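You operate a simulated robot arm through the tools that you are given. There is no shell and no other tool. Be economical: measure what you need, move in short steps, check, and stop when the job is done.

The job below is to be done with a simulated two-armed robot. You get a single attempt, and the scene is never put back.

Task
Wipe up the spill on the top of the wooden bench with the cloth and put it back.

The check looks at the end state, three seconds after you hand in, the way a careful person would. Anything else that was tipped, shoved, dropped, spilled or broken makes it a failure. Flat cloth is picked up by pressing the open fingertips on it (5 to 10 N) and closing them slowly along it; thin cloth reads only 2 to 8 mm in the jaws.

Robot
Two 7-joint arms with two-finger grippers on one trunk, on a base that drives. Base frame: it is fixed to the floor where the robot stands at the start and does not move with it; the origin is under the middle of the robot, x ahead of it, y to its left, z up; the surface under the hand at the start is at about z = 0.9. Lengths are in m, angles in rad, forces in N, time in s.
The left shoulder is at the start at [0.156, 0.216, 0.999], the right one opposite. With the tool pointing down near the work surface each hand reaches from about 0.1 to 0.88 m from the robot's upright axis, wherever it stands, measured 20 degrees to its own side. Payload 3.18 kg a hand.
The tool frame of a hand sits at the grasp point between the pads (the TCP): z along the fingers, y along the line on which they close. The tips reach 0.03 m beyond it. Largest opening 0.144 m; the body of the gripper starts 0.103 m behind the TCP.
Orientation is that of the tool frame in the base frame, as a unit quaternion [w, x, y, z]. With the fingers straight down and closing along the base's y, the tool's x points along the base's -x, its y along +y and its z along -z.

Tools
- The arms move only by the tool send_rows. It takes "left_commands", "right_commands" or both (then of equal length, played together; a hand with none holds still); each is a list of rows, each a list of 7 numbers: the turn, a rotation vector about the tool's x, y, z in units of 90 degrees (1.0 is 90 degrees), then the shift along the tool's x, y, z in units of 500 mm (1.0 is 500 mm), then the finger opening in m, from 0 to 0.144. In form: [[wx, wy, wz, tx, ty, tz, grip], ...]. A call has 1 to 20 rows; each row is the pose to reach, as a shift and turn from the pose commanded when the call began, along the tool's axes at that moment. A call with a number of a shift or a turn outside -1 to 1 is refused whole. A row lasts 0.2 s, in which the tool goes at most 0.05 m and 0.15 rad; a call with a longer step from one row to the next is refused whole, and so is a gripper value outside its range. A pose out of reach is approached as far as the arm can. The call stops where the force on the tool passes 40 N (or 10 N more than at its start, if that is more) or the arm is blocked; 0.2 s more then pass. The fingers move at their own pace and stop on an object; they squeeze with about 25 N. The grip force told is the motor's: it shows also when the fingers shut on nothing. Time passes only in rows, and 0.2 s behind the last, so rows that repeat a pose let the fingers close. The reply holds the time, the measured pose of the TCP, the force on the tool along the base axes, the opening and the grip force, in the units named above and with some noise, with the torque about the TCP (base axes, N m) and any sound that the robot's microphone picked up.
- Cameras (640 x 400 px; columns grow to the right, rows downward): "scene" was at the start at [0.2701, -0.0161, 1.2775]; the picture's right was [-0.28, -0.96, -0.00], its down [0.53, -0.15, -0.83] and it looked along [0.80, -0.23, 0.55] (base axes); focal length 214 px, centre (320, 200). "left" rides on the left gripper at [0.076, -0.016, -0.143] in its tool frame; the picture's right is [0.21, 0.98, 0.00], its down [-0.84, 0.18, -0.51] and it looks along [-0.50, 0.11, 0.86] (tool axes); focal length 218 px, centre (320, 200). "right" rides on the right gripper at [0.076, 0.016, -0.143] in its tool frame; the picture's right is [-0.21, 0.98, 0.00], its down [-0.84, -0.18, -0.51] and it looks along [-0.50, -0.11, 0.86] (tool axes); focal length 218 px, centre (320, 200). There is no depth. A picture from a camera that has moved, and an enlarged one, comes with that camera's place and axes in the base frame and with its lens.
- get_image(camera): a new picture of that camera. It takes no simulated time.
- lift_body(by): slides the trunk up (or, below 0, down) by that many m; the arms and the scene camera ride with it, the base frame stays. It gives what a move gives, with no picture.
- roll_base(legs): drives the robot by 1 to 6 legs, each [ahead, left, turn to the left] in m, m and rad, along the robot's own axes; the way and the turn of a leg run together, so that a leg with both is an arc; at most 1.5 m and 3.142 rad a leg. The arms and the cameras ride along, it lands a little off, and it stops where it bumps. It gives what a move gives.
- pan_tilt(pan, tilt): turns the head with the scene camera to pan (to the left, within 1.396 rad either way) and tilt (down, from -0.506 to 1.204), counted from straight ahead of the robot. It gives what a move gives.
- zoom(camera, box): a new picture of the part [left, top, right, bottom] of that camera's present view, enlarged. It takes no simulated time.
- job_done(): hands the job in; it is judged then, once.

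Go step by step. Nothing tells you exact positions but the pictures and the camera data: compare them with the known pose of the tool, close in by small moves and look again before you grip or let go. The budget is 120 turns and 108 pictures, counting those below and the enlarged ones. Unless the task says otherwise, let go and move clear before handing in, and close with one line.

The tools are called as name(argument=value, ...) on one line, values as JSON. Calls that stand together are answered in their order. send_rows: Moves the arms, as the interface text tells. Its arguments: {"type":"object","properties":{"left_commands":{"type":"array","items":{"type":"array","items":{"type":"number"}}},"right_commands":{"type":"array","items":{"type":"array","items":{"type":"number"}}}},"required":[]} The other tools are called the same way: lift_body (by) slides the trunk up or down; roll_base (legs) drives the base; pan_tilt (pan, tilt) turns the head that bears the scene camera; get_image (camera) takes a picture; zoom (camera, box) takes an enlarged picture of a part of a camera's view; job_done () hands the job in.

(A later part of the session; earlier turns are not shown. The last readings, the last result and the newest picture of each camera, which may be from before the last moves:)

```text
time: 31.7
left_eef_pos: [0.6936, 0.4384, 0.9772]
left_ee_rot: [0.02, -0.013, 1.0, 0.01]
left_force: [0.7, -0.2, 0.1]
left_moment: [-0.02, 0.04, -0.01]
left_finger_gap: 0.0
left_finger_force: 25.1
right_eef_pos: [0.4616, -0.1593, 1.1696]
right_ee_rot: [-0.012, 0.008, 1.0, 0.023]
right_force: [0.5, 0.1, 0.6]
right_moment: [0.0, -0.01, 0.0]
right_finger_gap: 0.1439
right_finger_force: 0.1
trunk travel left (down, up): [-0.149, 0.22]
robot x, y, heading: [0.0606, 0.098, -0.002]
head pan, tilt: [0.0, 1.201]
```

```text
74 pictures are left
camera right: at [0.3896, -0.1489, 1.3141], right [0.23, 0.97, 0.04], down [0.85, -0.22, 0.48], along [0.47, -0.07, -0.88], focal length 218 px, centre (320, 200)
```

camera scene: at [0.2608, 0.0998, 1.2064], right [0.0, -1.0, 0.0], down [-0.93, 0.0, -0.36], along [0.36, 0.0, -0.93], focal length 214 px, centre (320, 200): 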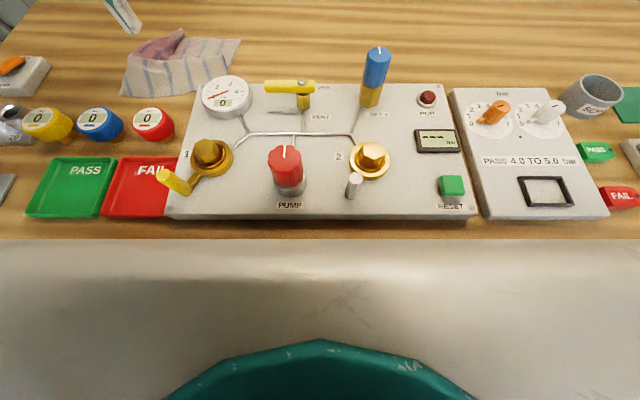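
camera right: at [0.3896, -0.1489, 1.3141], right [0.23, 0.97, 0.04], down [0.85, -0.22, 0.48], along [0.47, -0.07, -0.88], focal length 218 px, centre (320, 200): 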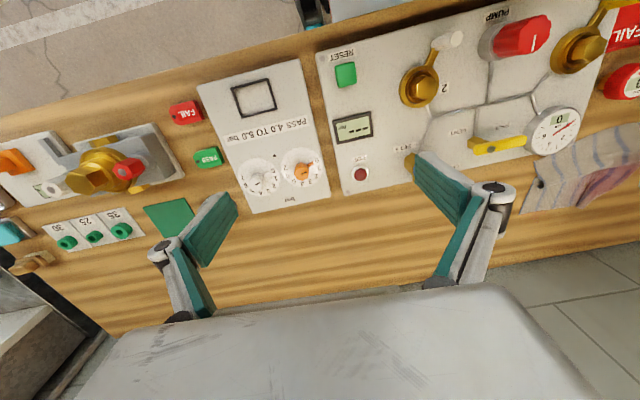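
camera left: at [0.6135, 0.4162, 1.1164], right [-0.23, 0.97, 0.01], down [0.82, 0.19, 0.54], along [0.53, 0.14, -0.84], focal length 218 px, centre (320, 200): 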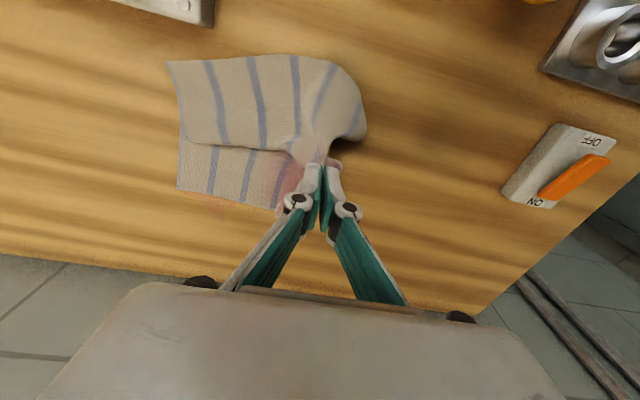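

The cloth has slipped free and lies by the gauge. There's open floor under the bench, so I'll drive 5 cm further ahead for reach, then regrasp.

roll_base(legs=[[0.05, 0, 0]])

pan_tilt(pan=0.3, tilt=0.8)

get_image(camera="scene")

get_image(camera="left")

```text
time: 32.5
left_eef_pos: [0.7018, 0.4374, 0.9797]
left_ee_rot: [0.021, -0.013, 1.0, 0.012]
left_force: [0.7, -0.5, -0.3]
left_moment: [0.04, 0.03, -0.02]
left_finger_gap: 0.0003
left_finger_force: 25.8
right_eef_pos: [0.4706, -0.1593, 1.1696]
right_ee_rot: [-0.011, 0.007, 1.0, 0.024]
right_force: [-0.4, -0.3, -0.3]
right_moment: [-0.03, 0.03, 0.02]
right_finger_gap: 0.144
right_finger_force: 0.0
trunk travel left (down, up): [-0.149, 0.22]
robot x, y, heading: [0.07, 0.1007, 0.003]
head pan, tilt: [0.0, 1.201]
stopped in leg 1: the robot was blocked; the commanded pose is now the measured one
```

```text
time: 33.4
left_eef_pos: [0.7018, 0.4367, 0.9797]
left_ee_rot: [0.022, -0.014, 1.0, 0.011]
left_force: [0.6, -0.6, 0.2]
left_moment: [0.0, 0.03, 0.05]
left_finger_gap: 0.0
left_finger_force: 25.6
right_eef_pos: [0.4686, -0.1596, 1.1716]
right_ee_rot: [-0.011, 0.007, 1.0, 0.024]
right_force: [0.2, -0.3, 0.6]
right_moment: [0.0, -0.04, -0.03]
right_finger_gap: 0.1437
right_finger_force: 0.1
trunk travel left (down, up): [-0.149, 0.22]
robot x, y, heading: [0.0691, 0.0996, -0.0]
head pan, tilt: [0.3, 0.799]
```

```text
73 pictures are left
camera scene: at [0.2898, 0.1236, 1.234], right [0.3, -0.96, 0.0], down [-0.69, -0.21, -0.7], along [0.67, 0.21, -0.72], focal length 214 px, centre (320, 200)
```

scene: 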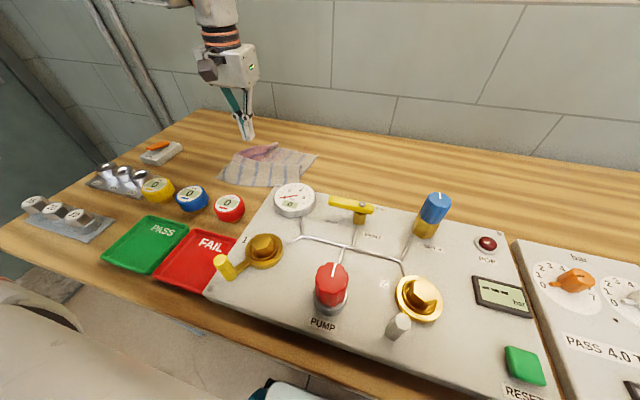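

```text
72 pictures are left
camera left: at [0.6211, 0.4158, 1.1185], right [-0.23, 0.97, 0.01], down [0.81, 0.19, 0.55], along [0.53, 0.14, -0.84], focal length 218 px, centre (320, 200)
```

left: 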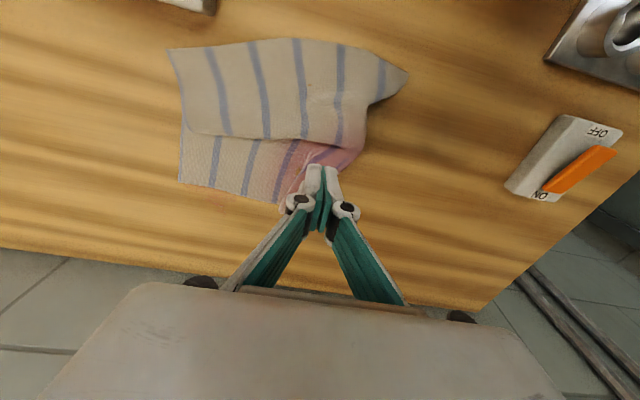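

The base is blocked at +1 cm by the bench, so I'll back off a hair. I'll raise the trunk more to test whether a higher shoulder gives more tool-down reach.

roll_base(legs=[[-0.015, 0, 0]])

lift_body(by=0.1)

send_rows(left_commands=[[0, 0, 0, 0, 0, 0.04, 0.06], [0, 0, 0, -0.06, -0.03, 0.06, 0.06], [0, 0, 0, -0.12, -0.06, 0.08, 0.06], [0, 0, 0, -0.18, -0.09, 0.1, 0.06]])

get_image(camera="left")

```text
time: 34.1
left_eef_pos: [0.6863, 0.4376, 0.979]
left_ee_rot: [0.021, -0.013, 1.0, 0.011]
left_force: [0.2, -0.1, 1.2]
left_moment: [-0.01, 0.0, 0.02]
left_finger_gap: 0.0
left_finger_force: 25.1
right_eef_pos: [0.4535, -0.1601, 1.1697]
right_ee_rot: [-0.011, 0.008, 1.0, 0.024]
right_force: [-0.3, -0.2, -0.3]
right_moment: [0.01, 0.0, -0.01]
right_finger_gap: 0.1439
right_finger_force: 0.0
trunk travel left (down, up): [-0.149, 0.22]
robot x, y, heading: [0.0511, 0.0985, 0.002]
head pan, tilt: [0.3, 0.799]
```

```text
time: 35.5
left_eef_pos: [0.6449, 0.4367, 1.2075]
left_ee_rot: [0.139, -0.014, 0.99, 0.009]
left_force: [-0.3, -0.5, -0.2]
left_moment: [-0.03, -0.01, 0.01]
left_finger_gap: 0.0002
left_finger_force: 24.3
right_eef_pos: [0.4556, -0.1592, 1.2699]
right_ee_rot: [-0.012, 0.008, 1.0, 0.024]
right_force: [0.2, -0.6, 0.2]
right_moment: [0.0, 0.06, -0.01]
right_finger_gap: 0.144
right_finger_force: 0.0
trunk travel left (down, up): [-0.249, 0.12]
robot x, y, heading: [0.0524, 0.1008, 0.0]
head pan, tilt: [0.3, 0.799]
```

```text
time: 36.5
left_eef_pos: [0.6921, 0.4191, 1.1872]
left_ee_rot: [0.141, -0.016, 0.99, 0.009]
left_force: [0.3, 0.3, -0.1]
left_moment: [0.02, 0.05, 0.0]
left_finger_gap: 0.06
left_finger_force: 0.0
left hand out of reach, approached as far as the arm can: row 3, 4
right_eef_pos: [0.4535, -0.1604, 1.2692]
right_ee_rot: [-0.011, 0.008, 1.0, 0.024]
right_force: [0.5, -0.7, -0.1]
right_moment: [0.03, 0.05, 0.01]
right_finger_gap: 0.1442
right_finger_force: 0.1
trunk travel left (down, up): [-0.249, 0.12]
robot x, y, heading: [0.0515, 0.1005, -0.0]
head pan, tilt: [0.3, 0.799]
```

```text
71 pictures are left
camera left: at [0.5808, 0.3969, 1.3022], right [-0.23, 0.97, -0.05], down [0.66, 0.19, 0.72], along [0.71, 0.14, -0.69], focal length 218 px, centre (320, 200)
```

left: 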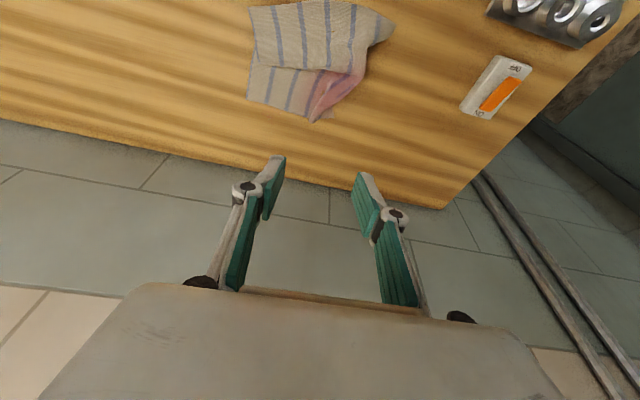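

Straightening the tool and descending toward the cloth to test the reach at this trunk height.

send_rows(left_commands=[[0, 0.04, 0, 0.01, 0, 0.07, 0.06], [0, 0.08, 0, 0.02, -0.01, 0.14, 0.06], [0, 0.12, 0, 0.03, -0.02, 0.21, 0.06], [0, 0.16, 0, 0.04, -0.03, 0.28, 0.06], [0, 0.18, 0, 0.05, -0.04, 0.34, 0.06], [0, 0.18, 0, 0.054, -0.04, 0.4, 0.06]])

send_rows(left_commands=[[0, 0, 0, -0.04, 0, 0, 0.06], [0, 0, 0, -0.08, 0, 0, 0.06], [0, 0, 0, -0.12, 0, 0, 0.06], [0, 0, 0, -0.16, 0, 0, 0.06]])

get_image(camera="left")

```text
time: 37.9
left_eef_pos: [0.6798, 0.3909, 1.0798]
left_ee_rot: [0.022, -0.017, 1.0, 0.004]
left_force: [0.4, 0.5, 0.4]
left_moment: [0.12, -0.02, 0.02]
left_finger_gap: 0.06
left_finger_force: 0.0
left hand out of reach, approached as far as the arm can: row 1, 2, 3, 4, 5, 6
right_eef_pos: [0.4535, -0.1615, 1.2708]
right_ee_rot: [-0.01, 0.008, 1.0, 0.024]
right_force: [0.4, -1.0, 0.0]
right_moment: [0.1, -0.03, 0.0]
right_finger_gap: 0.1441
right_finger_force: 0.1
trunk travel left (down, up): [-0.249, 0.12]
robot x, y, heading: [0.0522, 0.0997, -0.0]
head pan, tilt: [0.3, 0.799]
```

```text
time: 38.9
left_eef_pos: [0.6798, 0.3912, 1.0787]
left_ee_rot: [0.021, -0.018, 1.0, 0.002]
left_force: [-0.3, 0.2, -0.8]
left_moment: [0.01, -0.04, 0.02]
left_finger_gap: 0.06
left_finger_force: 0.0
left hand out of reach, approached as far as the arm can: row 1, 2, 3, 4
right_eef_pos: [0.4536, -0.159, 1.2708]
right_ee_rot: [-0.011, 0.009, 1.0, 0.024]
right_force: [-0.3, -0.5, 0.3]
right_moment: [-0.02, -0.02, -0.02]
right_finger_gap: 0.144
right_finger_force: 0.0
trunk travel left (down, up): [-0.249, 0.12]
robot x, y, heading: [0.051, 0.0943, 0.001]
head pan, tilt: [0.3, 0.799]
```

```text
70 pictures are left
camera left: at [0.5998, 0.3723, 1.2174], right [-0.24, 0.97, -0.01], down [0.81, 0.21, 0.54], along [0.53, 0.13, -0.84], focal length 218 px, centre (320, 200)
```

left: 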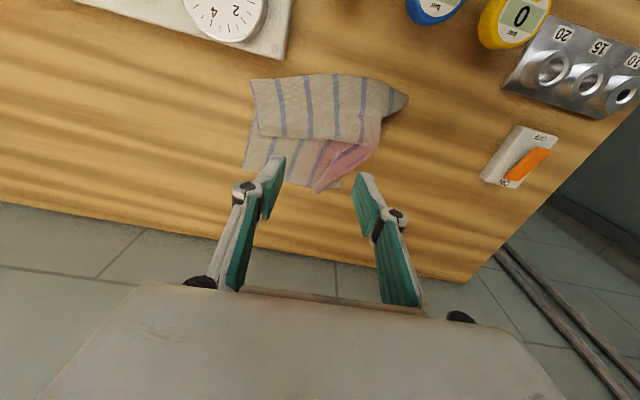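

Descending straight down, then testing forward reach near the surface.

send_rows(left_commands=[[0, 0, 0, 0.02, 0, 0.07, 0.06], [0, 0, 0, 0.02, 0, 0.14, 0.06], [0, 0, 0, 0.02, 0, 0.21, 0.06], [0, 0, 0, 0.02, 0, 0.28, 0.06]])

send_rows(left_commands=[[0, 0, 0, -0.05, 0, 0, 0.06], [0, 0, 0, -0.1, 0, 0, 0.06], [0, 0, 0, -0.15, 0, 0, 0.06]])

get_image(camera="left")

get_image(camera="scene")

```text
time: 39.9
left_eef_pos: [0.6703, 0.3932, 0.9363]
left_ee_rot: [-0.002, -0.016, 1.0, 0.006]
left_force: [0.1, -0.5, -0.6]
left_moment: [-0.03, 0.04, -0.06]
left_finger_gap: 0.0599
left_finger_force: 0.0
right_eef_pos: [0.4537, -0.16, 1.2694]
right_ee_rot: [-0.011, 0.008, 1.0, 0.024]
right_force: [0.6, 0.5, 0.7]
right_moment: [0.0, 0.03, 0.03]
right_finger_gap: 0.1438
right_finger_force: 0.1
trunk travel left (down, up): [-0.249, 0.12]
robot x, y, heading: [0.0521, 0.0988, 0.003]
head pan, tilt: [0.3, 0.799]
```

```text
time: 40.7
left_eef_pos: [0.7268, 0.3942, 0.9372]
left_ee_rot: [0.0, -0.017, 1.0, 0.006]
left_force: [-0.6, 0.3, -1.2]
left_moment: [0.02, 0.01, 0.0]
left_finger_gap: 0.06
left_finger_force: 0.0
left hand out of reach, approached as far as the arm can: row 3
right_eef_pos: [0.4524, -0.1599, 1.2714]
right_ee_rot: [-0.011, 0.008, 1.0, 0.023]
right_force: [0.0, -0.2, -0.2]
right_moment: [-0.03, -0.02, 0.02]
right_finger_gap: 0.1443
right_finger_force: 0.0
trunk travel left (down, up): [-0.249, 0.12]
robot x, y, heading: [0.0509, 0.1, 0.001]
head pan, tilt: [0.3, 0.799]
```

```text
69 pictures are left
camera left: at [0.6533, 0.3734, 1.0793], right [-0.24, 0.97, 0.01], down [0.84, 0.2, 0.51], along [0.49, 0.13, -0.86], focal length 218 px, centre (320, 200)
```

left: 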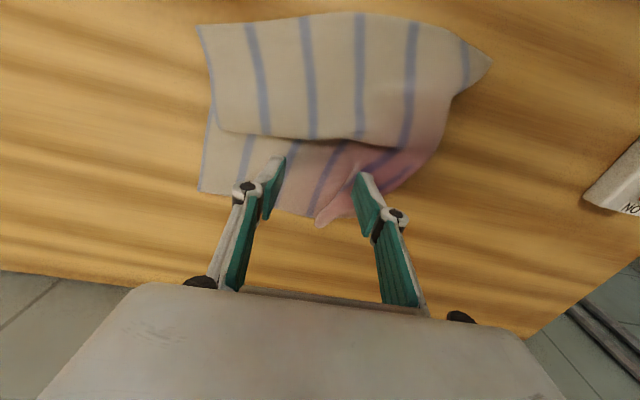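

```text
68 pictures are left
camera scene: at [0.1925, 0.1239, 1.3415], right [0.3, -0.96, 0.0], down [-0.68, -0.21, -0.7], along [0.67, 0.21, -0.72], focal length 214 px, centre (320, 200)
```

scene: 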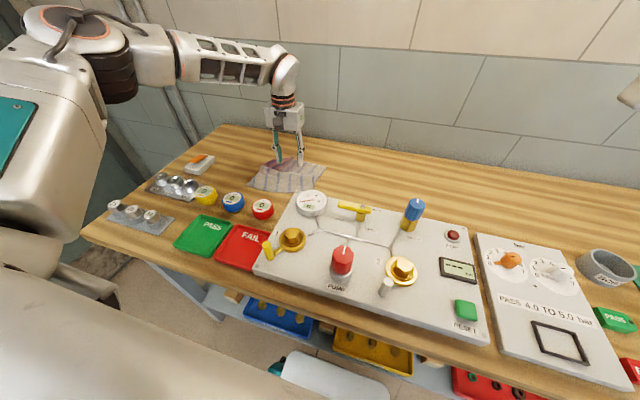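

The scene camera shifted back as the trunk rose, so the trunk leans back when lifted; lowering it brings the shoulder forward. I'll raise the hand first, then lower the trunk.

send_rows(left_commands=[[0, 0, 0, 0.03, 0, -0.07, 0.06], [0, 0, 0, 0.06, 0, -0.14, 0.06], [0, 0, 0, 0.1, 0, -0.21, 0.06], [0, 0, 0, 0.12, 0, -0.28, 0.06]])

lift_body(by=-0.1)

get_image(camera="scene")

```text
time: 41.7
left_eef_pos: [0.6744, 0.3914, 1.0535]
left_ee_rot: [-0.001, -0.016, 1.0, 0.007]
left_force: [-0.4, -0.4, 0.3]
left_moment: [0.0, 0.01, 0.01]
left_finger_gap: 0.06
left_finger_force: 0.0
left hand out of reach, approached as far as the arm can: row 4
right_eef_pos: [0.4539, -0.1593, 1.2706]
right_ee_rot: [-0.011, 0.008, 1.0, 0.023]
right_force: [-0.1, -0.3, 0.0]
right_moment: [-0.01, 0.01, -0.01]
right_finger_gap: 0.144
right_finger_force: 0.0
trunk travel left (down, up): [-0.249, 0.12]
robot x, y, heading: [0.0522, 0.0988, 0.001]
head pan, tilt: [0.3, 0.799]
```

```text
time: 43.0
left_eef_pos: [0.6738, 0.3908, 0.9577]
left_ee_rot: [0.0, -0.015, 1.0, 0.006]
left_force: [-0.8, -0.6, 1.0]
left_moment: [0.01, -0.02, 0.0]
left_finger_gap: 0.0601
left_finger_force: 0.0
right_eef_pos: [0.4512, -0.1598, 1.1725]
right_ee_rot: [-0.01, 0.008, 1.0, 0.024]
right_force: [-0.6, -0.2, 0.2]
right_moment: [-0.02, -0.04, -0.01]
right_finger_gap: 0.1439
right_finger_force: 0.2
trunk travel left (down, up): [-0.149, 0.22]
robot x, y, heading: [0.0514, 0.0997, -0.0]
head pan, tilt: [0.3, 0.799]
```

```text
67 pictures are left
camera scene: at [0.2732, 0.1236, 1.2348], right [0.3, -0.96, 0.0], down [-0.68, -0.21, -0.7], along [0.67, 0.21, -0.72], focal length 214 px, centre (320, 200)
```

scene: 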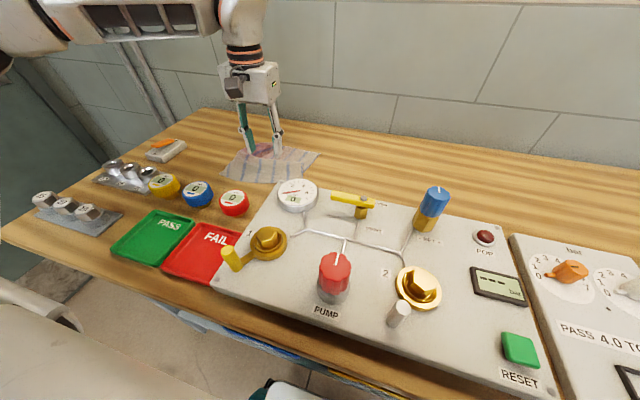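

Confirmed. Again raise the hand and lower the trunk.

send_rows(left_commands=[[0, 0, 0, 0, 0, -0.07, 0.06], [0, 0, 0, 0.02, 0, -0.14, 0.06], [0, 0, 0, 0.04, 0, -0.2, 0.06]])

lift_body(by=-0.07)

send_rows(left_commands=[[0, 0, 0, 0, 0, -0.07, 0.06], [0, 0, 0, 0, 0, -0.14, 0.06]])

```text
time: 43.8
left_eef_pos: [0.6618, 0.3901, 1.0344]
left_ee_rot: [-0.002, -0.016, 1.0, 0.006]
left_force: [0.2, 0.8, -0.3]
left_moment: [-0.01, 0.06, 0.0]
left_finger_gap: 0.0601
left_finger_force: 0.1
left hand out of reach, approached as far as the arm can: row 3
right_eef_pos: [0.4539, -0.1584, 1.1706]
right_ee_rot: [-0.012, 0.009, 1.0, 0.023]
right_force: [0.4, 0.2, -0.6]
right_moment: [-0.03, 0.05, 0.02]
right_finger_gap: 0.144
right_finger_force: 0.1
trunk travel left (down, up): [-0.149, 0.22]
robot x, y, heading: [0.0522, 0.0991, -0.005]
head pan, tilt: [0.3, 0.799]
```

```text
time: 44.9
left_eef_pos: [0.6585, 0.3896, 0.9677]
left_ee_rot: [0.002, -0.016, 1.0, 0.006]
left_force: [-0.4, 0.0, 0.6]
left_moment: [0.02, -0.07, -0.03]
left_finger_gap: 0.0602
left_finger_force: 0.0
right_eef_pos: [0.4512, -0.1595, 1.1026]
right_ee_rot: [-0.009, 0.008, 1.0, 0.023]
right_force: [-0.9, 0.9, 0.5]
right_moment: [-0.01, -0.05, 0.03]
right_finger_gap: 0.1438
right_finger_force: 0.0
trunk travel left (down, up): [-0.079, 0.29]
robot x, y, heading: [0.0527, 0.0993, -0.002]
head pan, tilt: [0.3, 0.799]
```

```text
time: 45.5
left_eef_pos: [0.6525, 0.376, 1.0205]
left_ee_rot: [0.0, -0.019, 1.0, 0.007]
left_force: [-1.4, -0.3, -0.1]
left_moment: [-0.04, 0.02, -0.01]
left_finger_gap: 0.06
left_finger_force: 0.0
left hand out of reach, approached as far as the arm can: row 2
right_eef_pos: [0.4534, -0.1591, 1.101]
right_ee_rot: [-0.011, 0.008, 1.0, 0.024]
right_force: [0.8, -0.2, -0.1]
right_moment: [-0.04, 0.02, 0.01]
right_finger_gap: 0.1439
right_finger_force: 0.1
trunk travel left (down, up): [-0.079, 0.29]
robot x, y, heading: [0.0553, 0.0974, -0.003]
head pan, tilt: [0.3, 0.799]
```

A fit suggests a lower trunk gives about 0.85 m reach near the surface, enough for wiping. Checking the scene now.

get_image(camera="left")

zoom(camera="left", box=[160, 20, 480, 220])

```text
66 pictures are left
camera left: at [0.5776, 0.355, 1.1627], right [-0.24, 0.97, 0.01], down [0.84, 0.2, 0.51], along [0.49, 0.13, -0.86], focal length 218 px, centre (320, 200)
```

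left: 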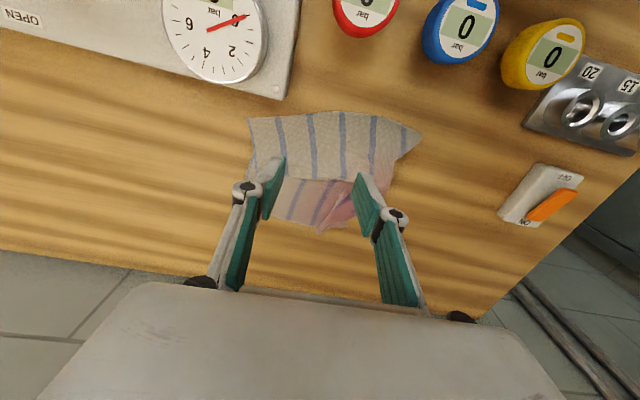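

```text
2.00 times, centred on (320, 120) of left
camera zoom: at [0.5776, 0.355, 1.1627], right [-0.24, 0.97, 0.01], down [0.84, 0.2, 0.51], along [0.49, 0.13, -0.86], focal length 436 px, centre (320, 360)
```

zoom: 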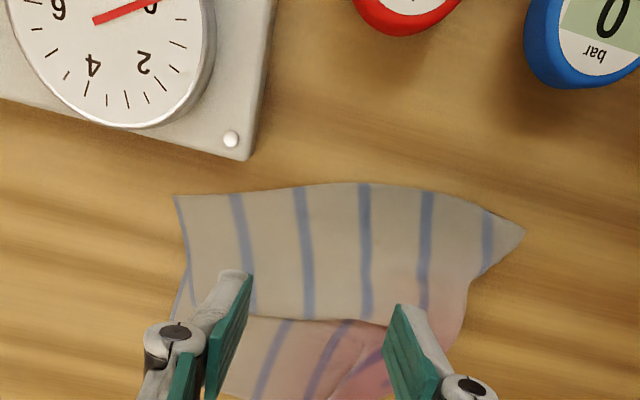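

The cloth is z-folded around (0.65–0.78, 0.28–0.45). I'll grip a bunch of it near (0.735, 0.365) and use it to rub the residue.

send_rows(left_commands=[[0, 0, 0, -0.03, 0, 0.07, 0.07], [0, 0, 0, -0.1, -0.01, 0.12, 0.07], [0, 0, 0, -0.16, -0.02, 0.16, 0.07]])

get_image(camera="left")

```text
time: 46.3
left_eef_pos: [0.733, 0.3706, 0.9387]
left_ee_rot: [-0.001, -0.017, 1.0, 0.007]
left_force: [0.3, 0.2, -0.5]
left_moment: [-0.02, -0.03, -0.01]
left_finger_gap: 0.07
left_finger_force: 0.1
right_eef_pos: [0.4541, -0.16, 1.0998]
right_ee_rot: [-0.012, 0.008, 1.0, 0.024]
right_force: [0.6, 0.1, -0.8]
right_moment: [-0.02, 0.03, 0.01]
right_finger_gap: 0.1441
right_finger_force: 0.1
trunk travel left (down, up): [-0.079, 0.29]
robot x, y, heading: [0.0544, 0.0979, 0.002]
head pan, tilt: [0.3, 0.799]
```

```text
64 pictures are left
camera left: at [0.6597, 0.3494, 1.0812], right [-0.24, 0.97, 0.01], down [0.84, 0.2, 0.51], along [0.49, 0.13, -0.86], focal length 218 px, centre (320, 200)
```

left: 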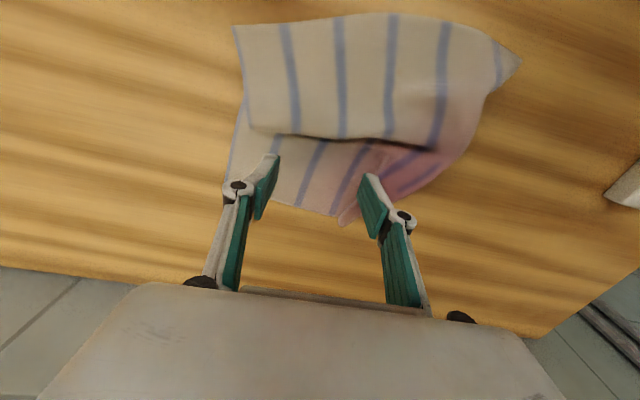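

Lowering to press on the cloth here.

send_rows(left_commands=[[0, 0, 0, 0, 0, 0.024, 0.07], [0, 0, 0, 0, 0, 0.048, 0.07]])

send_rows(left_commands=[[0, 0, 0, 0, 0, 0.007, 0.07]])

```text
time: 46.9
left_eef_pos: [0.7327, 0.3704, 0.9167]
left_ee_rot: [0.0, -0.016, 1.0, 0.006]
left_force: [0.2, 0.2, 0.6]
left_moment: [0.0, -0.02, 0.0]
left_finger_gap: 0.0699
left_finger_force: 0.0
right_eef_pos: [0.4539, -0.1601, 1.0997]
right_ee_rot: [-0.01, 0.008, 1.0, 0.023]
right_force: [0.3, 0.9, -0.5]
right_moment: [0.0, 0.01, -0.01]
right_finger_gap: 0.1442
right_finger_force: 0.1
trunk travel left (down, up): [-0.079, 0.29]
robot x, y, heading: [0.0551, 0.0983, -0.003]
head pan, tilt: [0.3, 0.799]
```

```text
time: 47.3
left_eef_pos: [0.7333, 0.3714, 0.9136]
left_ee_rot: [-0.001, -0.015, 1.0, 0.006]
left_force: [0.3, -0.4, 1.3]
left_moment: [0.04, 0.0, -0.01]
left_finger_gap: 0.0699
left_finger_force: 0.0
right_eef_pos: [0.4546, -0.1599, 1.1006]
right_ee_rot: [-0.011, 0.007, 1.0, 0.024]
right_force: [-0.8, 0.0, 0.4]
right_moment: [0.01, 0.0, 0.02]
right_finger_gap: 0.144
right_finger_force: 0.1
trunk travel left (down, up): [-0.079, 0.29]
robot x, y, heading: [0.0491, 0.1007, -0.003]
head pan, tilt: [0.3, 0.799]
```

Pressing another 2.5 mm, then closing slowly.

send_rows(left_commands=[[0, 0, 0, 0, 0, 0.005, 0.07]])

```text
time: 47.7
left_eef_pos: [0.7328, 0.3705, 0.9108]
left_ee_rot: [-0.002, -0.016, 1.0, 0.006]
left_force: [0.2, -0.4, 1.5]
left_moment: [0.03, -0.02, -0.05]
left_finger_gap: 0.0697
left_finger_force: 0.1
right_eef_pos: [0.4539, -0.1608, 1.1016]
right_ee_rot: [-0.011, 0.008, 1.0, 0.024]
right_force: [-0.3, 0.6, -0.4]
right_moment: [0.0, 0.01, -0.03]
right_finger_gap: 0.1442
right_finger_force: 0.0
trunk travel left (down, up): [-0.079, 0.29]
robot x, y, heading: [0.0499, 0.097, -0.003]
head pan, tilt: [0.3, 0.799]
```

send_rows(left_commands=[[0, 0, 0, 0, 0, 0.005, 0.07]])

```text
time: 48.1
left_eef_pos: [0.7325, 0.3713, 0.911]
left_ee_rot: [0.001, -0.016, 1.0, 0.006]
left_force: [0.0, 0.4, 6.9]
left_moment: [-0.11, -0.07, -0.04]
left_finger_gap: 0.07
left_finger_force: 0.3
right_eef_pos: [0.4533, -0.1606, 1.1014]
right_ee_rot: [-0.01, 0.009, 1.0, 0.024]
right_force: [0.5, 0.8, 1.0]
right_moment: [0.0, 0.01, 0.04]
right_finger_gap: 0.144
right_finger_force: 0.1
trunk travel left (down, up): [-0.079, 0.29]
robot x, y, heading: [0.0503, 0.1, 0.004]
head pan, tilt: [0.3, 0.799]
```

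send_rows(left_commands=[[0, 0, 0, 0, 0, 0.001, 0.066], [0, 0, 0, 0, 0, 0.001, 0.06], [0, 0, 0, 0, 0, 0.001, 0.054], [0, 0, 0, 0, 0, 0.001, 0.048], [0, 0, 0, 0, 0, 0.001, 0.042], [0, 0, 0, 0, 0, 0.001, 0.036], [0, 0, 0, 0, 0, 0.001, 0.03], [0, 0, 0, 0, 0, 0.001, 0.024], [0, 0, 0, 0, 0, 0.001, 0.018], [0, 0, 0, 0, 0, 0.001, 0.012], [0, 0, 0, 0, 0, 0.001, 0.006], [0, 0, 0, 0, 0, 0.001, 0.0], [0, 0, 0, 0, 0, 0, 0.0], [0, 0, 0, 0, 0, -0.004, 0.0]])

get_image(camera="left")

```text
time: 51.1
left_eef_pos: [0.7318, 0.3701, 0.9095]
left_ee_rot: [-0.002, -0.016, 1.0, 0.007]
left_force: [-0.8, 1.6, 18.6]
left_moment: [0.17, -0.06, -0.04]
left_finger_gap: 0.0022
left_finger_force: 29.0
right_eef_pos: [0.4541, -0.1598, 1.0988]
right_ee_rot: [-0.011, 0.009, 1.0, 0.024]
right_force: [0.2, 0.0, 1.2]
right_moment: [0.0, 0.02, -0.02]
right_finger_gap: 0.1439
right_finger_force: 0.2
trunk travel left (down, up): [-0.079, 0.29]
robot x, y, heading: [0.0551, 0.0987, -0.004]
head pan, tilt: [0.3, 0.799]
```

```text
63 pictures are left
camera left: at [0.6582, 0.3499, 1.0519], right [-0.24, 0.97, 0.01], down [0.84, 0.2, 0.51], along [0.49, 0.13, -0.86], focal length 218 px, centre (320, 200)
```

left: 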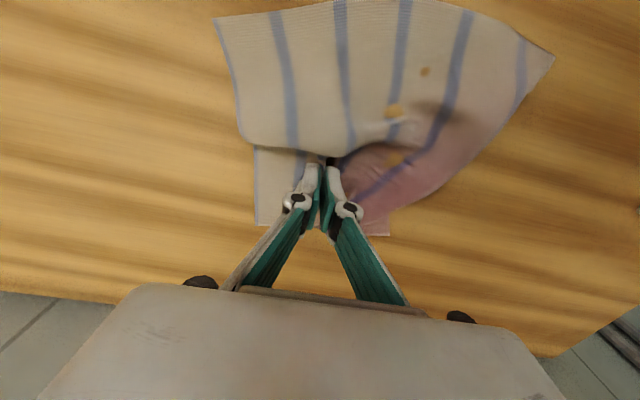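

Held. Now rubbing over the whole spill area with strokes front to back.

send_rows(left_commands=[[0, 0, 0, -0.06, -0.06, -0.001, 0], [0, 0, 0, -0.12, -0.12, -0.001, 0], [0, 0, 0, -0.17, -0.14, -0.001, 0], [0, 0, 0, -0.1, -0.14, -0.001, 0], [0, 0, 0, -0.03, -0.13, -0.001, 0], [0, 0, 0, 0.03, -0.11, -0.001, 0], [0, 0, 0, -0.04, -0.09, -0.001, 0], [0, 0, 0, -0.11, -0.09, -0.001, 0], [0, 0, 0, -0.17, -0.08, -0.001, 0], [0, 0, 0, -0.1, -0.06, -0.001, 0], [0, 0, 0, -0.03, -0.05, -0.001, 0], [0, 0, 0, 0.03, -0.03, -0.001, 0], [0, 0, 0, -0.04, -0.01, -0.001, 0], [0, 0, 0, -0.11, 0, -0.001, 0], [0, 0, 0, -0.17, 0, -0.001, 0], [0, 0, 0, -0.1, 0.03, -0.001, 0], [0, 0, 0, -0.03, 0.04, -0.001, 0], [0, 0, 0, 0.02, 0.06, -0.001, 0]])

get_image(camera="left")

get_image(camera="scene")

```text
time: 54.9
left_eef_pos: [0.7212, 0.3989, 0.9115]
left_ee_rot: [-0.001, -0.017, 1.0, 0.007]
left_force: [1.0, 3.6, 0.0]
left_moment: [-0.02, 0.03, 0.0]
left_finger_gap: 0.0014
left_finger_force: 20.6
left hand out of reach, approached as far as the arm can: row 3, 8, 9, 10, 14, 15, 16
right_eef_pos: [0.4533, -0.1596, 1.1012]
right_ee_rot: [-0.01, 0.009, 1.0, 0.024]
right_force: [-0.8, 0.8, -0.1]
right_moment: [0.0, -0.01, 0.0]
right_finger_gap: 0.1436
right_finger_force: 0.0
trunk travel left (down, up): [-0.079, 0.29]
robot x, y, heading: [0.0516, 0.0967, 0.0]
head pan, tilt: [0.3, 0.799]
```

```text
62 pictures are left
camera left: at [0.6468, 0.379, 1.0535], right [-0.24, 0.97, 0.01], down [0.84, 0.2, 0.51], along [0.49, 0.13, -0.86], focal length 218 px, centre (320, 200)
```

left: 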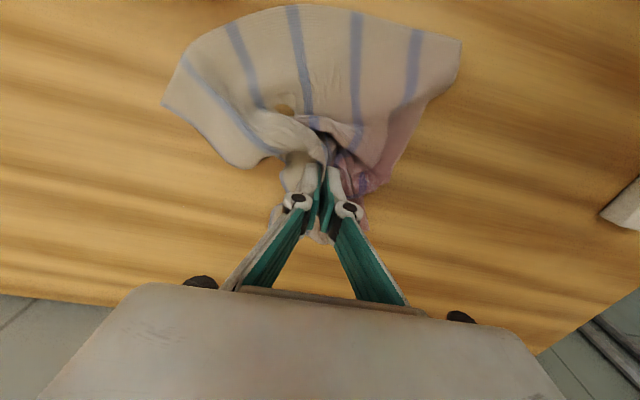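

```text
61 pictures are left
camera scene: at [0.3512, 0.1237, 1.147], right [0.3, -0.96, 0.0], down [-0.68, -0.21, -0.7], along [0.67, 0.21, -0.72], focal length 214 px, centre (320, 200)
```

scene: 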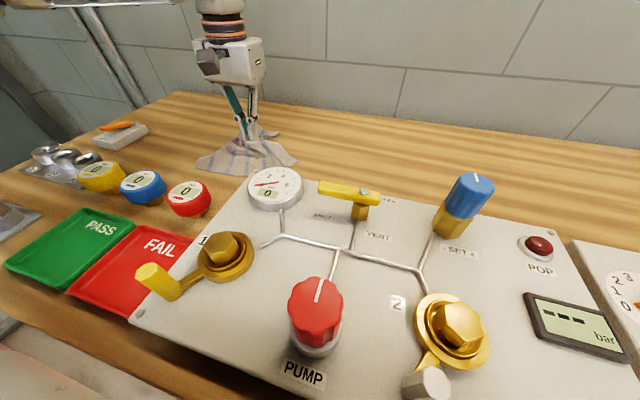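

The former spill area is now exposed beside the cloth and looks clean; zooming to confirm.

zoom(camera="left", box=[100, 130, 420, 300])

zoom(camera="scene", box=[150, 90, 350, 215])

```text
2.00 times, centred on (260, 215) of left
camera zoom: at [0.6468, 0.379, 1.0535], right [-0.24, 0.97, 0.01], down [0.84, 0.2, 0.51], along [0.49, 0.13, -0.86], focal length 436 px, centre (440, 170)
```

zoom: 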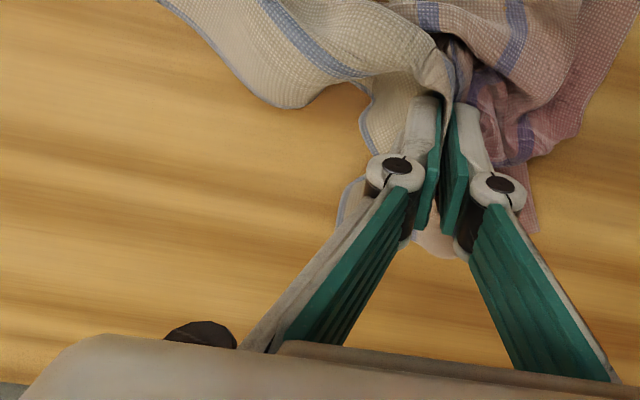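

```text
3.20 times, centred on (250, 152) of scene
camera zoom: at [0.3512, 0.1237, 1.147], right [0.3, -0.96, 0.0], down [-0.68, -0.21, -0.7], along [0.67, 0.21, -0.72], focal length 686 px, centre (544, 352)
```

zoom: 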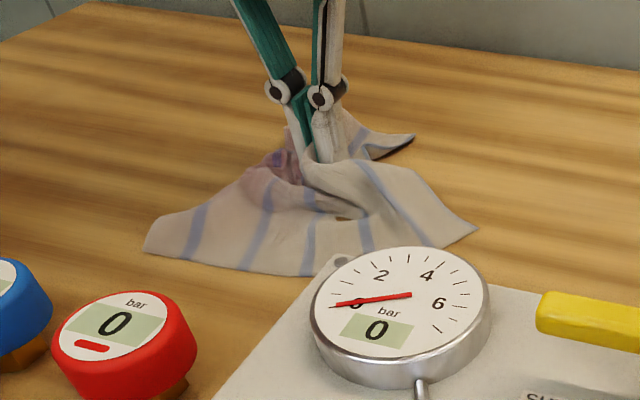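

Exposed area is clean. Now I pull the cloth forward away from the panel and drag it right, back toward its place.

send_rows(left_commands=[[0, 0, 0, -0.04, -0.01, -0.012, 0], [0, 0, 0, -0.08, -0.03, -0.024, 0], [0, 0, 0, -0.12, -0.06, -0.03, 0], [0, 0, 0, -0.14, -0.1, -0.03, 0], [0, 0, 0, -0.14, -0.15, -0.03, 0], [0, 0, 0, -0.14, -0.2, -0.03, 0], [0, 0, 0, -0.14, -0.25, -0.03, 0], [0, 0, 0, -0.14, -0.3, -0.03, 0], [0, 0, 0, -0.14, -0.35, -0.03, 0], [0, 0, 0, -0.14, -0.4, -0.03, 0], [0, 0, 0, -0.14, -0.45, -0.03, 0], [0, 0, 0, -0.14, -0.5, -0.03, 0]])

get_image(camera="left")

get_image(camera="scene")

```text
time: 57.5
left_eef_pos: [0.7998, 0.1509, 0.9233]
left_ee_rot: [-0.001, -0.017, 1.0, 0.007]
left_force: [-0.9, 1.3, 1.2]
left_moment: [0.01, 0.03, 0.0]
left_finger_gap: 0.0038
left_finger_force: 20.3
left hand out of reach, approached as far as the arm can: row 2, 3, 4, 5, 6
right_eef_pos: [0.4542, -0.1595, 1.1]
right_ee_rot: [-0.011, 0.008, 1.0, 0.024]
right_force: [0.3, -0.6, 0.6]
right_moment: [-0.04, -0.01, 0.04]
right_finger_gap: 0.1441
right_finger_force: 0.1
trunk travel left (down, up): [-0.079, 0.29]
robot x, y, heading: [0.0517, 0.0978, 0.0]
head pan, tilt: [0.3, 0.799]
```

```text
58 pictures are left
camera left: at [0.726, 0.1314, 1.0655], right [-0.24, 0.97, 0.01], down [0.84, 0.2, 0.51], along [0.49, 0.13, -0.86], focal length 218 px, centre (320, 200)
```

left: 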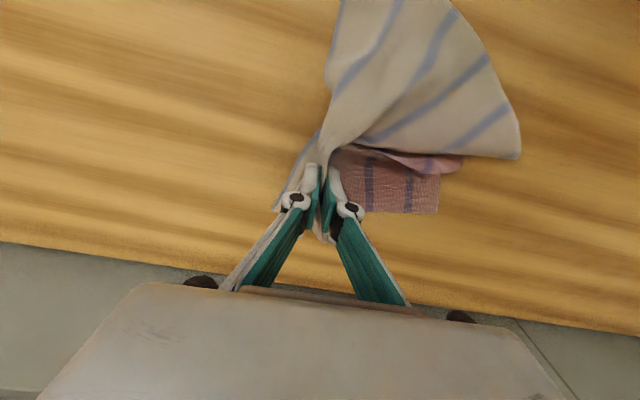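

```text
57 pictures are left
camera scene: at [0.3517, 0.1232, 1.1468], right [0.3, -0.96, 0.0], down [-0.68, -0.21, -0.7], along [0.67, 0.21, -0.72], focal length 214 px, centre (320, 200)
```

scene: 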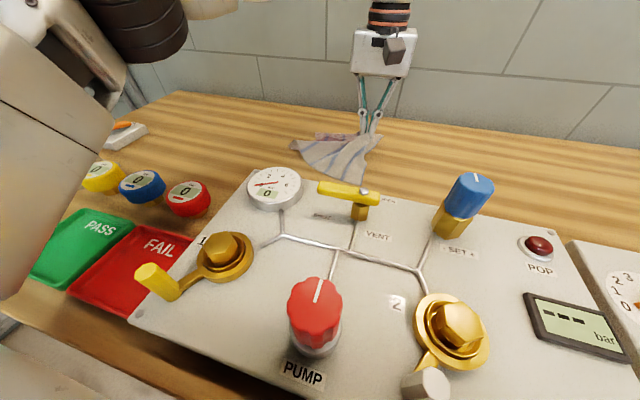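

Following well, and the bench behind looks clean. Driving the base right carries the cloth on.

roll_base(legs=[[0, -0.14, 0]])

send_rows(left_commands=[[0, 0, 0, 0.01, -0.06, 0, 0], [0, 0, 0, 0.01, -0.12, 0, 0], [0, 0, 0, 0.01, -0.18, 0, 0], [0, 0, 0, 0.01, -0.24, 0, 0]])

pan_tilt(pan=0.2, tilt=0.75)

get_image(camera="left")

get_image(camera="scene")

```text
time: 59.4
left_eef_pos: [0.8009, 0.0121, 0.9239]
left_ee_rot: [-0.001, -0.016, 1.0, 0.007]
left_force: [-1.0, 0.7, 0.3]
left_moment: [0.18, -0.12, -0.03]
left_finger_gap: 0.0031
left_finger_force: 20.4
right_eef_pos: [0.4537, -0.3012, 1.1003]
right_ee_rot: [-0.011, 0.008, 1.0, 0.024]
right_force: [0.1, -0.6, 0.5]
right_moment: [-0.01, 0.05, 0.02]
right_finger_gap: 0.1438
right_finger_force: 0.1
trunk travel left (down, up): [-0.079, 0.29]
robot x, y, heading: [0.0526, -0.0425, 0.0]
head pan, tilt: [0.3, 0.799]
```

```text
time: 60.5
left_eef_pos: [0.8348, -0.0166, 0.9567]
left_ee_rot: [0.005, -0.098, 0.994, -0.056]
left_force: [-0.1, -0.2, 1.3]
left_moment: [-0.01, 0.01, -0.02]
left_finger_gap: 0.0014
left_finger_force: 21.8
left hand out of reach, approached as far as the arm can: row 3, 4
right_eef_pos: [0.454, -0.3, 1.101]
right_ee_rot: [-0.011, 0.008, 1.0, 0.024]
right_force: [0.2, 0.1, 0.8]
right_moment: [0.0, 0.02, 0.0]
right_finger_gap: 0.1437
right_finger_force: 0.1
trunk travel left (down, up): [-0.079, 0.29]
robot x, y, heading: [0.0511, -0.0412, 0.001]
head pan, tilt: [0.3, 0.799]
stopped in row 4 (left hand): the arm was blocked; the commanded pose is now the measured one
```

```text
time: 61.1
left_eef_pos: [0.8337, -0.0177, 0.9583]
left_ee_rot: [0.007, -0.099, 0.994, -0.055]
left_force: [1.9, -1.5, 2.0]
left_moment: [0.07, -0.17, 0.04]
left_finger_gap: 0.001
left_finger_force: 19.6
right_eef_pos: [0.4528, -0.3001, 1.102]
right_ee_rot: [-0.01, 0.008, 1.0, 0.024]
right_force: [-0.8, 0.8, -1.3]
right_moment: [-0.02, 0.04, -0.02]
right_finger_gap: 0.1439
right_finger_force: 0.1
trunk travel left (down, up): [-0.079, 0.29]
robot x, y, heading: [0.0495, -0.0449, 0.002]
head pan, tilt: [0.201, 0.75]
```

```text
56 pictures are left
camera left: at [0.7596, -0.0335, 1.1012], right [-0.4, 0.91, -0.11], down [0.78, 0.4, 0.49], along [0.49, 0.11, -0.87], focal length 218 px, centre (320, 200)
```

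left: 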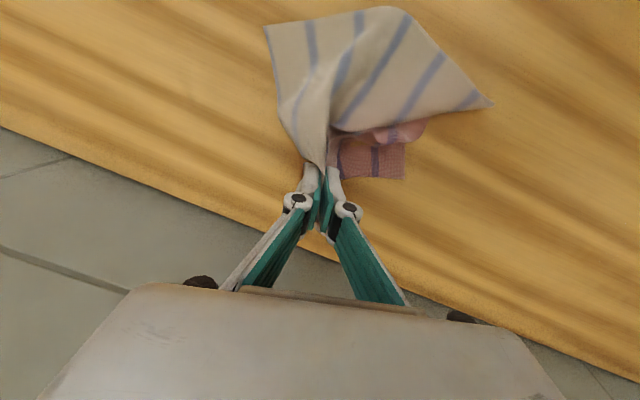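

```text
55 pictures are left
camera scene: at [0.3557, -0.0242, 1.1509], right [0.2, -0.98, 0.0], down [-0.67, -0.14, -0.73], along [0.72, 0.15, -0.68], focal length 214 px, centre (320, 200)
```

scene: 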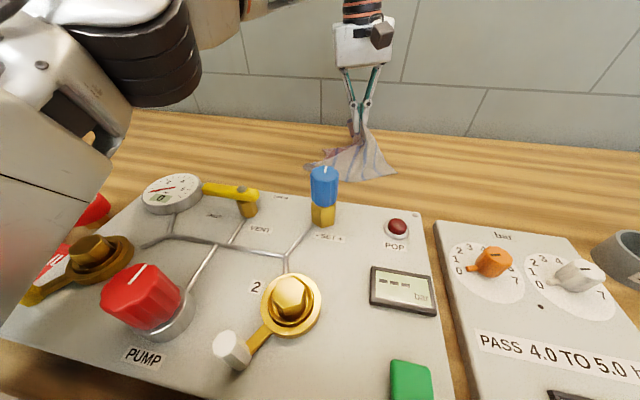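

The left arm got blocked (elbow near the head). I'll back it off a bit, straighten the tool, then shift the base right to carry the cloth the rest of the way.

send_rows(left_commands=[[-0.035, 0.004, 0.06, 0.03, 0.03, 0.02, 0], [-0.071, 0.008, 0.126, 0.06, 0.06, 0.05, 0]])

roll_base(legs=[[0, -0.12, 0]])

get_image(camera="left")

get_image(camera="scene")

```text
time: 61.8
left_eef_pos: [0.7958, -0.0006, 0.9286]
left_ee_rot: [0.001, 0.005, 1.0, 0.006]
left_force: [-0.3, -3.4, -0.8]
left_moment: [0.06, -0.09, 0.01]
left_finger_gap: 0.0013
left_finger_force: 19.2
right_eef_pos: [0.4534, -0.2991, 1.1012]
right_ee_rot: [-0.011, 0.007, 1.0, 0.024]
right_force: [-0.8, 0.5, -0.3]
right_moment: [0.02, -0.02, -0.01]
right_finger_gap: 0.144
right_finger_force: 0.1
trunk travel left (down, up): [-0.079, 0.29]
robot x, y, heading: [0.0522, -0.0417, -0.003]
head pan, tilt: [0.201, 0.75]
```

```text
time: 63.5
left_eef_pos: [0.7966, -0.1193, 0.9279]
left_ee_rot: [-0.001, 0.004, 1.0, 0.004]
left_force: [1.2, 0.0, 0.9]
left_moment: [-0.03, 0.02, 0.0]
left_finger_gap: 0.0032
left_finger_force: 31.3
right_eef_pos: [0.4537, -0.4192, 1.1011]
right_ee_rot: [-0.011, 0.008, 1.0, 0.024]
right_force: [0.9, 0.5, 0.0]
right_moment: [0.01, 0.02, 0.02]
right_finger_gap: 0.1441
right_finger_force: 0.0
trunk travel left (down, up): [-0.079, 0.29]
robot x, y, heading: [0.0537, -0.1623, -0.001]
head pan, tilt: [0.201, 0.75]
```

```text
54 pictures are left
camera left: at [0.7219, -0.1366, 1.0703], right [-0.2, 0.98, 0.01], down [0.84, 0.17, 0.51], along [0.5, 0.11, -0.86], focal length 218 px, centre (320, 200)
```

left: 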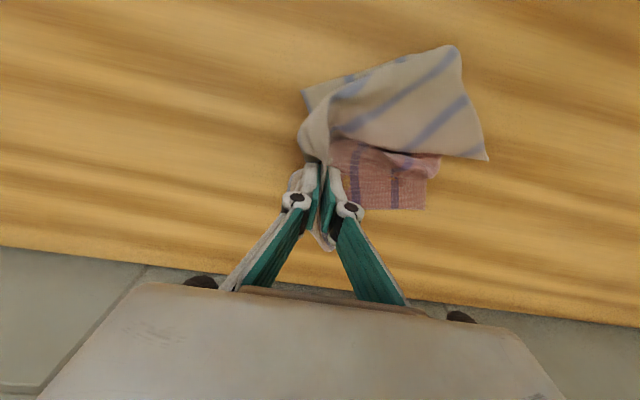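

```text
53 pictures are left
camera scene: at [0.3559, -0.1438, 1.1508], right [0.2, -0.98, 0.0], down [-0.67, -0.14, -0.73], along [0.72, 0.15, -0.68], focal length 214 px, centre (320, 200)
```

scene: 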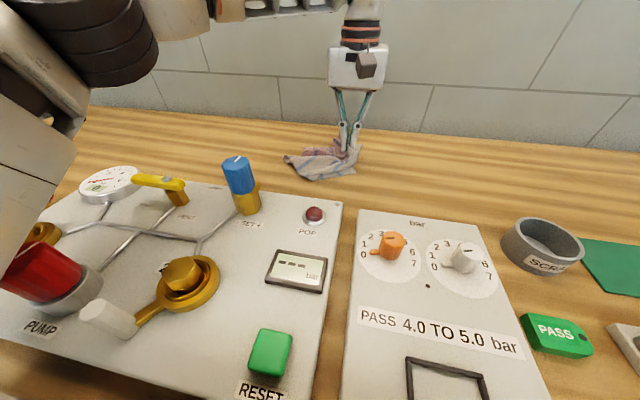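

The cloth is back over its original area, though bunched. I'll lower, release, rise, and look at its shape.

send_rows(left_commands=[[0, 0, 0, 0, 0, 0.02, 0], [0, 0, 0, 0, 0, 0.03, 0], [0, 0, 0, 0, 0, 0.03, 0.02], [0, 0, 0, 0, 0, 0.03, 0.04], [0, 0, 0, 0, 0, 0.03, 0.04], [0, 0, 0, 0, 0, -0.04, 0.04], [0, 0, 0, 0.06, 0.03, -0.1, 0.04], [0, 0, 0, 0.14, 0.06, -0.16, 0.04]])

get_image(camera="left")

zoom(camera="scene", box=[40, 90, 420, 250])

```text
refused: row 8 steps farther than a row can; nothing moved
```

```text
52 pictures are left
camera left: at [0.7219, -0.1366, 1.0703], right [-0.2, 0.98, 0.01], down [0.84, 0.17, 0.51], along [0.5, 0.11, -0.86], focal length 218 px, centre (320, 200)
```

left: 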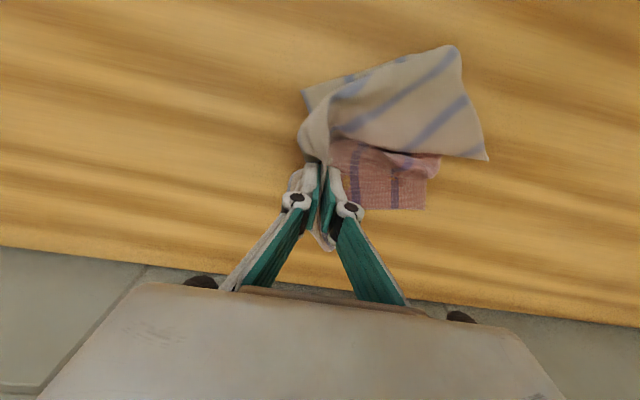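

```text
1.68 times, centred on (230, 170) of scene
camera zoom: at [0.3559, -0.1438, 1.1508], right [0.2, -0.98, 0.0], down [-0.67, -0.14, -0.73], along [0.72, 0.15, -0.68], focal length 361 px, centre (472, 250)
```

zoom: 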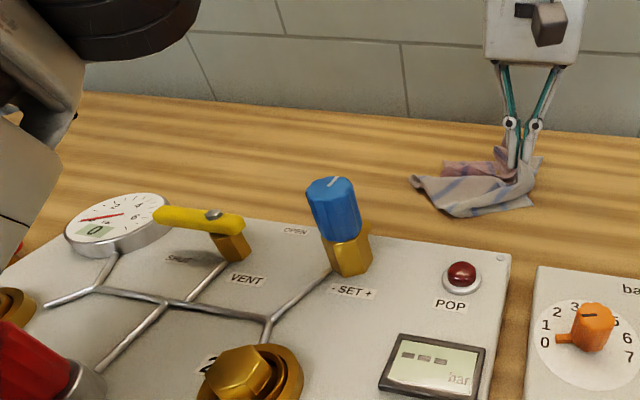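

send_rows(left_commands=[[0, 0, 0, 0, 0, 0.02, 0], [0, 0, 0, 0, 0, 0.03, 0], [0, 0, 0, 0, 0, 0.03, 0.02], [0, 0, 0, 0, 0, 0.03, 0.04], [0, 0, 0, 0, 0, 0.03, 0.04], [0, 0, 0, 0, 0, -0.04, 0.04], [0, 0, 0, 0.03, 0.0, -0.1, 0.04], [0, 0, 0, 0.08, 0.03, -0.15, 0.04], [0, 0, 0, 0.14, 0.06, -0.19, 0.04]])

get_image(camera="left")

get_image(camera="scene")

```text
time: 65.5
left_eef_pos: [0.7257, -0.0894, 1.0241]
left_ee_rot: [0.001, 0.004, 1.0, 0.003]
left_force: [0.0, 0.1, 0.3]
left_moment: [-0.06, -0.04, 0.0]
left_finger_gap: 0.0401
left_finger_force: 0.1
left hand out of reach, approached as far as the arm can: row 6, 7, 8
right_eef_pos: [0.4537, -0.4185, 1.1012]
right_ee_rot: [-0.009, 0.007, 1.0, 0.023]
right_force: [0.2, 0.9, 0.1]
right_moment: [-0.05, -0.03, -0.01]
right_finger_gap: 0.144
right_finger_force: 0.1
trunk travel left (down, up): [-0.079, 0.29]
robot x, y, heading: [0.0522, -0.1612, 0.004]
head pan, tilt: [0.201, 0.75]
```

```text
50 pictures are left
camera left: at [0.6505, -0.1056, 1.167], right [-0.2, 0.98, 0.01], down [0.84, 0.17, 0.51], along [0.5, 0.11, -0.86], focal length 218 px, centre (320, 200)
```

left: 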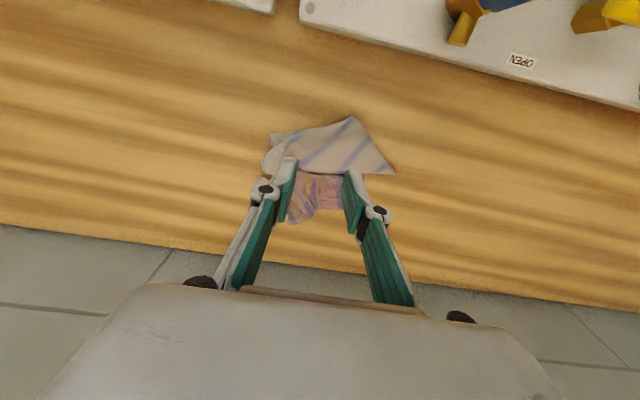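

```text
49 pictures are left
camera scene: at [0.3549, -0.1423, 1.1513], right [0.2, -0.98, 0.0], down [-0.67, -0.14, -0.73], along [0.72, 0.15, -0.68], focal length 214 px, centre (320, 200)
```

scene: 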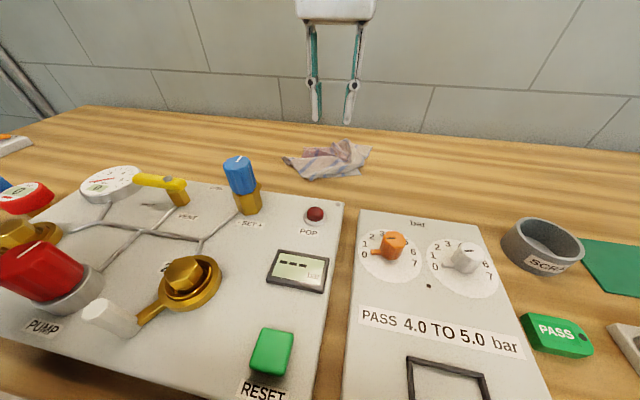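

The heap is centred at about (0.767, -0.072), close to the original centre, but crumpled. Zooming to plan spreading it out.

zoom(camera="left", box=[230, 90, 430, 240])

zoom(camera="scene", box=[240, 110, 420, 222])

```text
2.67 times, centred on (330, 165) of left
camera zoom: at [0.6505, -0.1056, 1.167], right [-0.2, 0.98, 0.01], down [0.84, 0.17, 0.51], along [0.5, 0.11, -0.86], focal length 582 px, centre (293, 293)
```

zoom: 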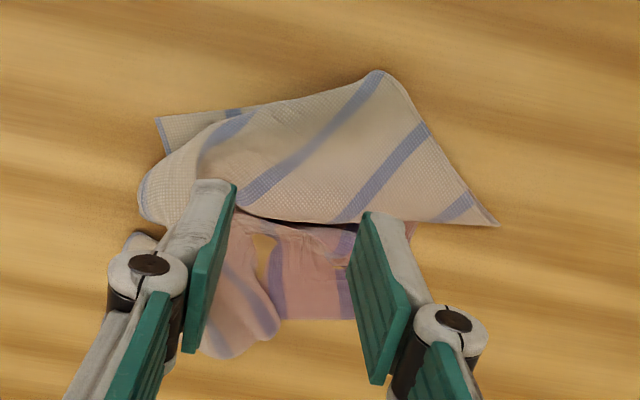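

```text
3.56 times, centred on (330, 166) of scene
camera zoom: at [0.3549, -0.1423, 1.1513], right [0.2, -0.98, 0.0], down [-0.67, -0.14, -0.73], along [0.72, 0.15, -0.68], focal length 763 px, centre (284, 321)
```

zoom: 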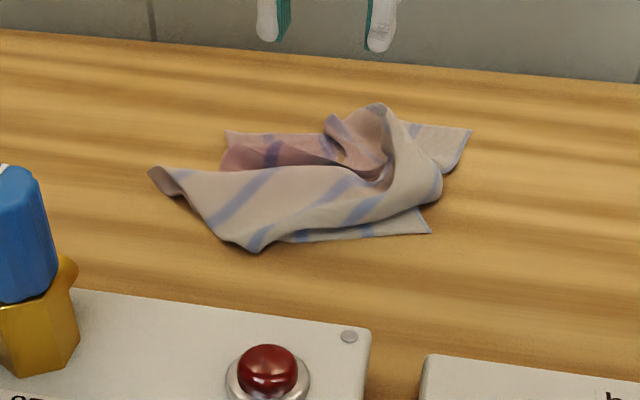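

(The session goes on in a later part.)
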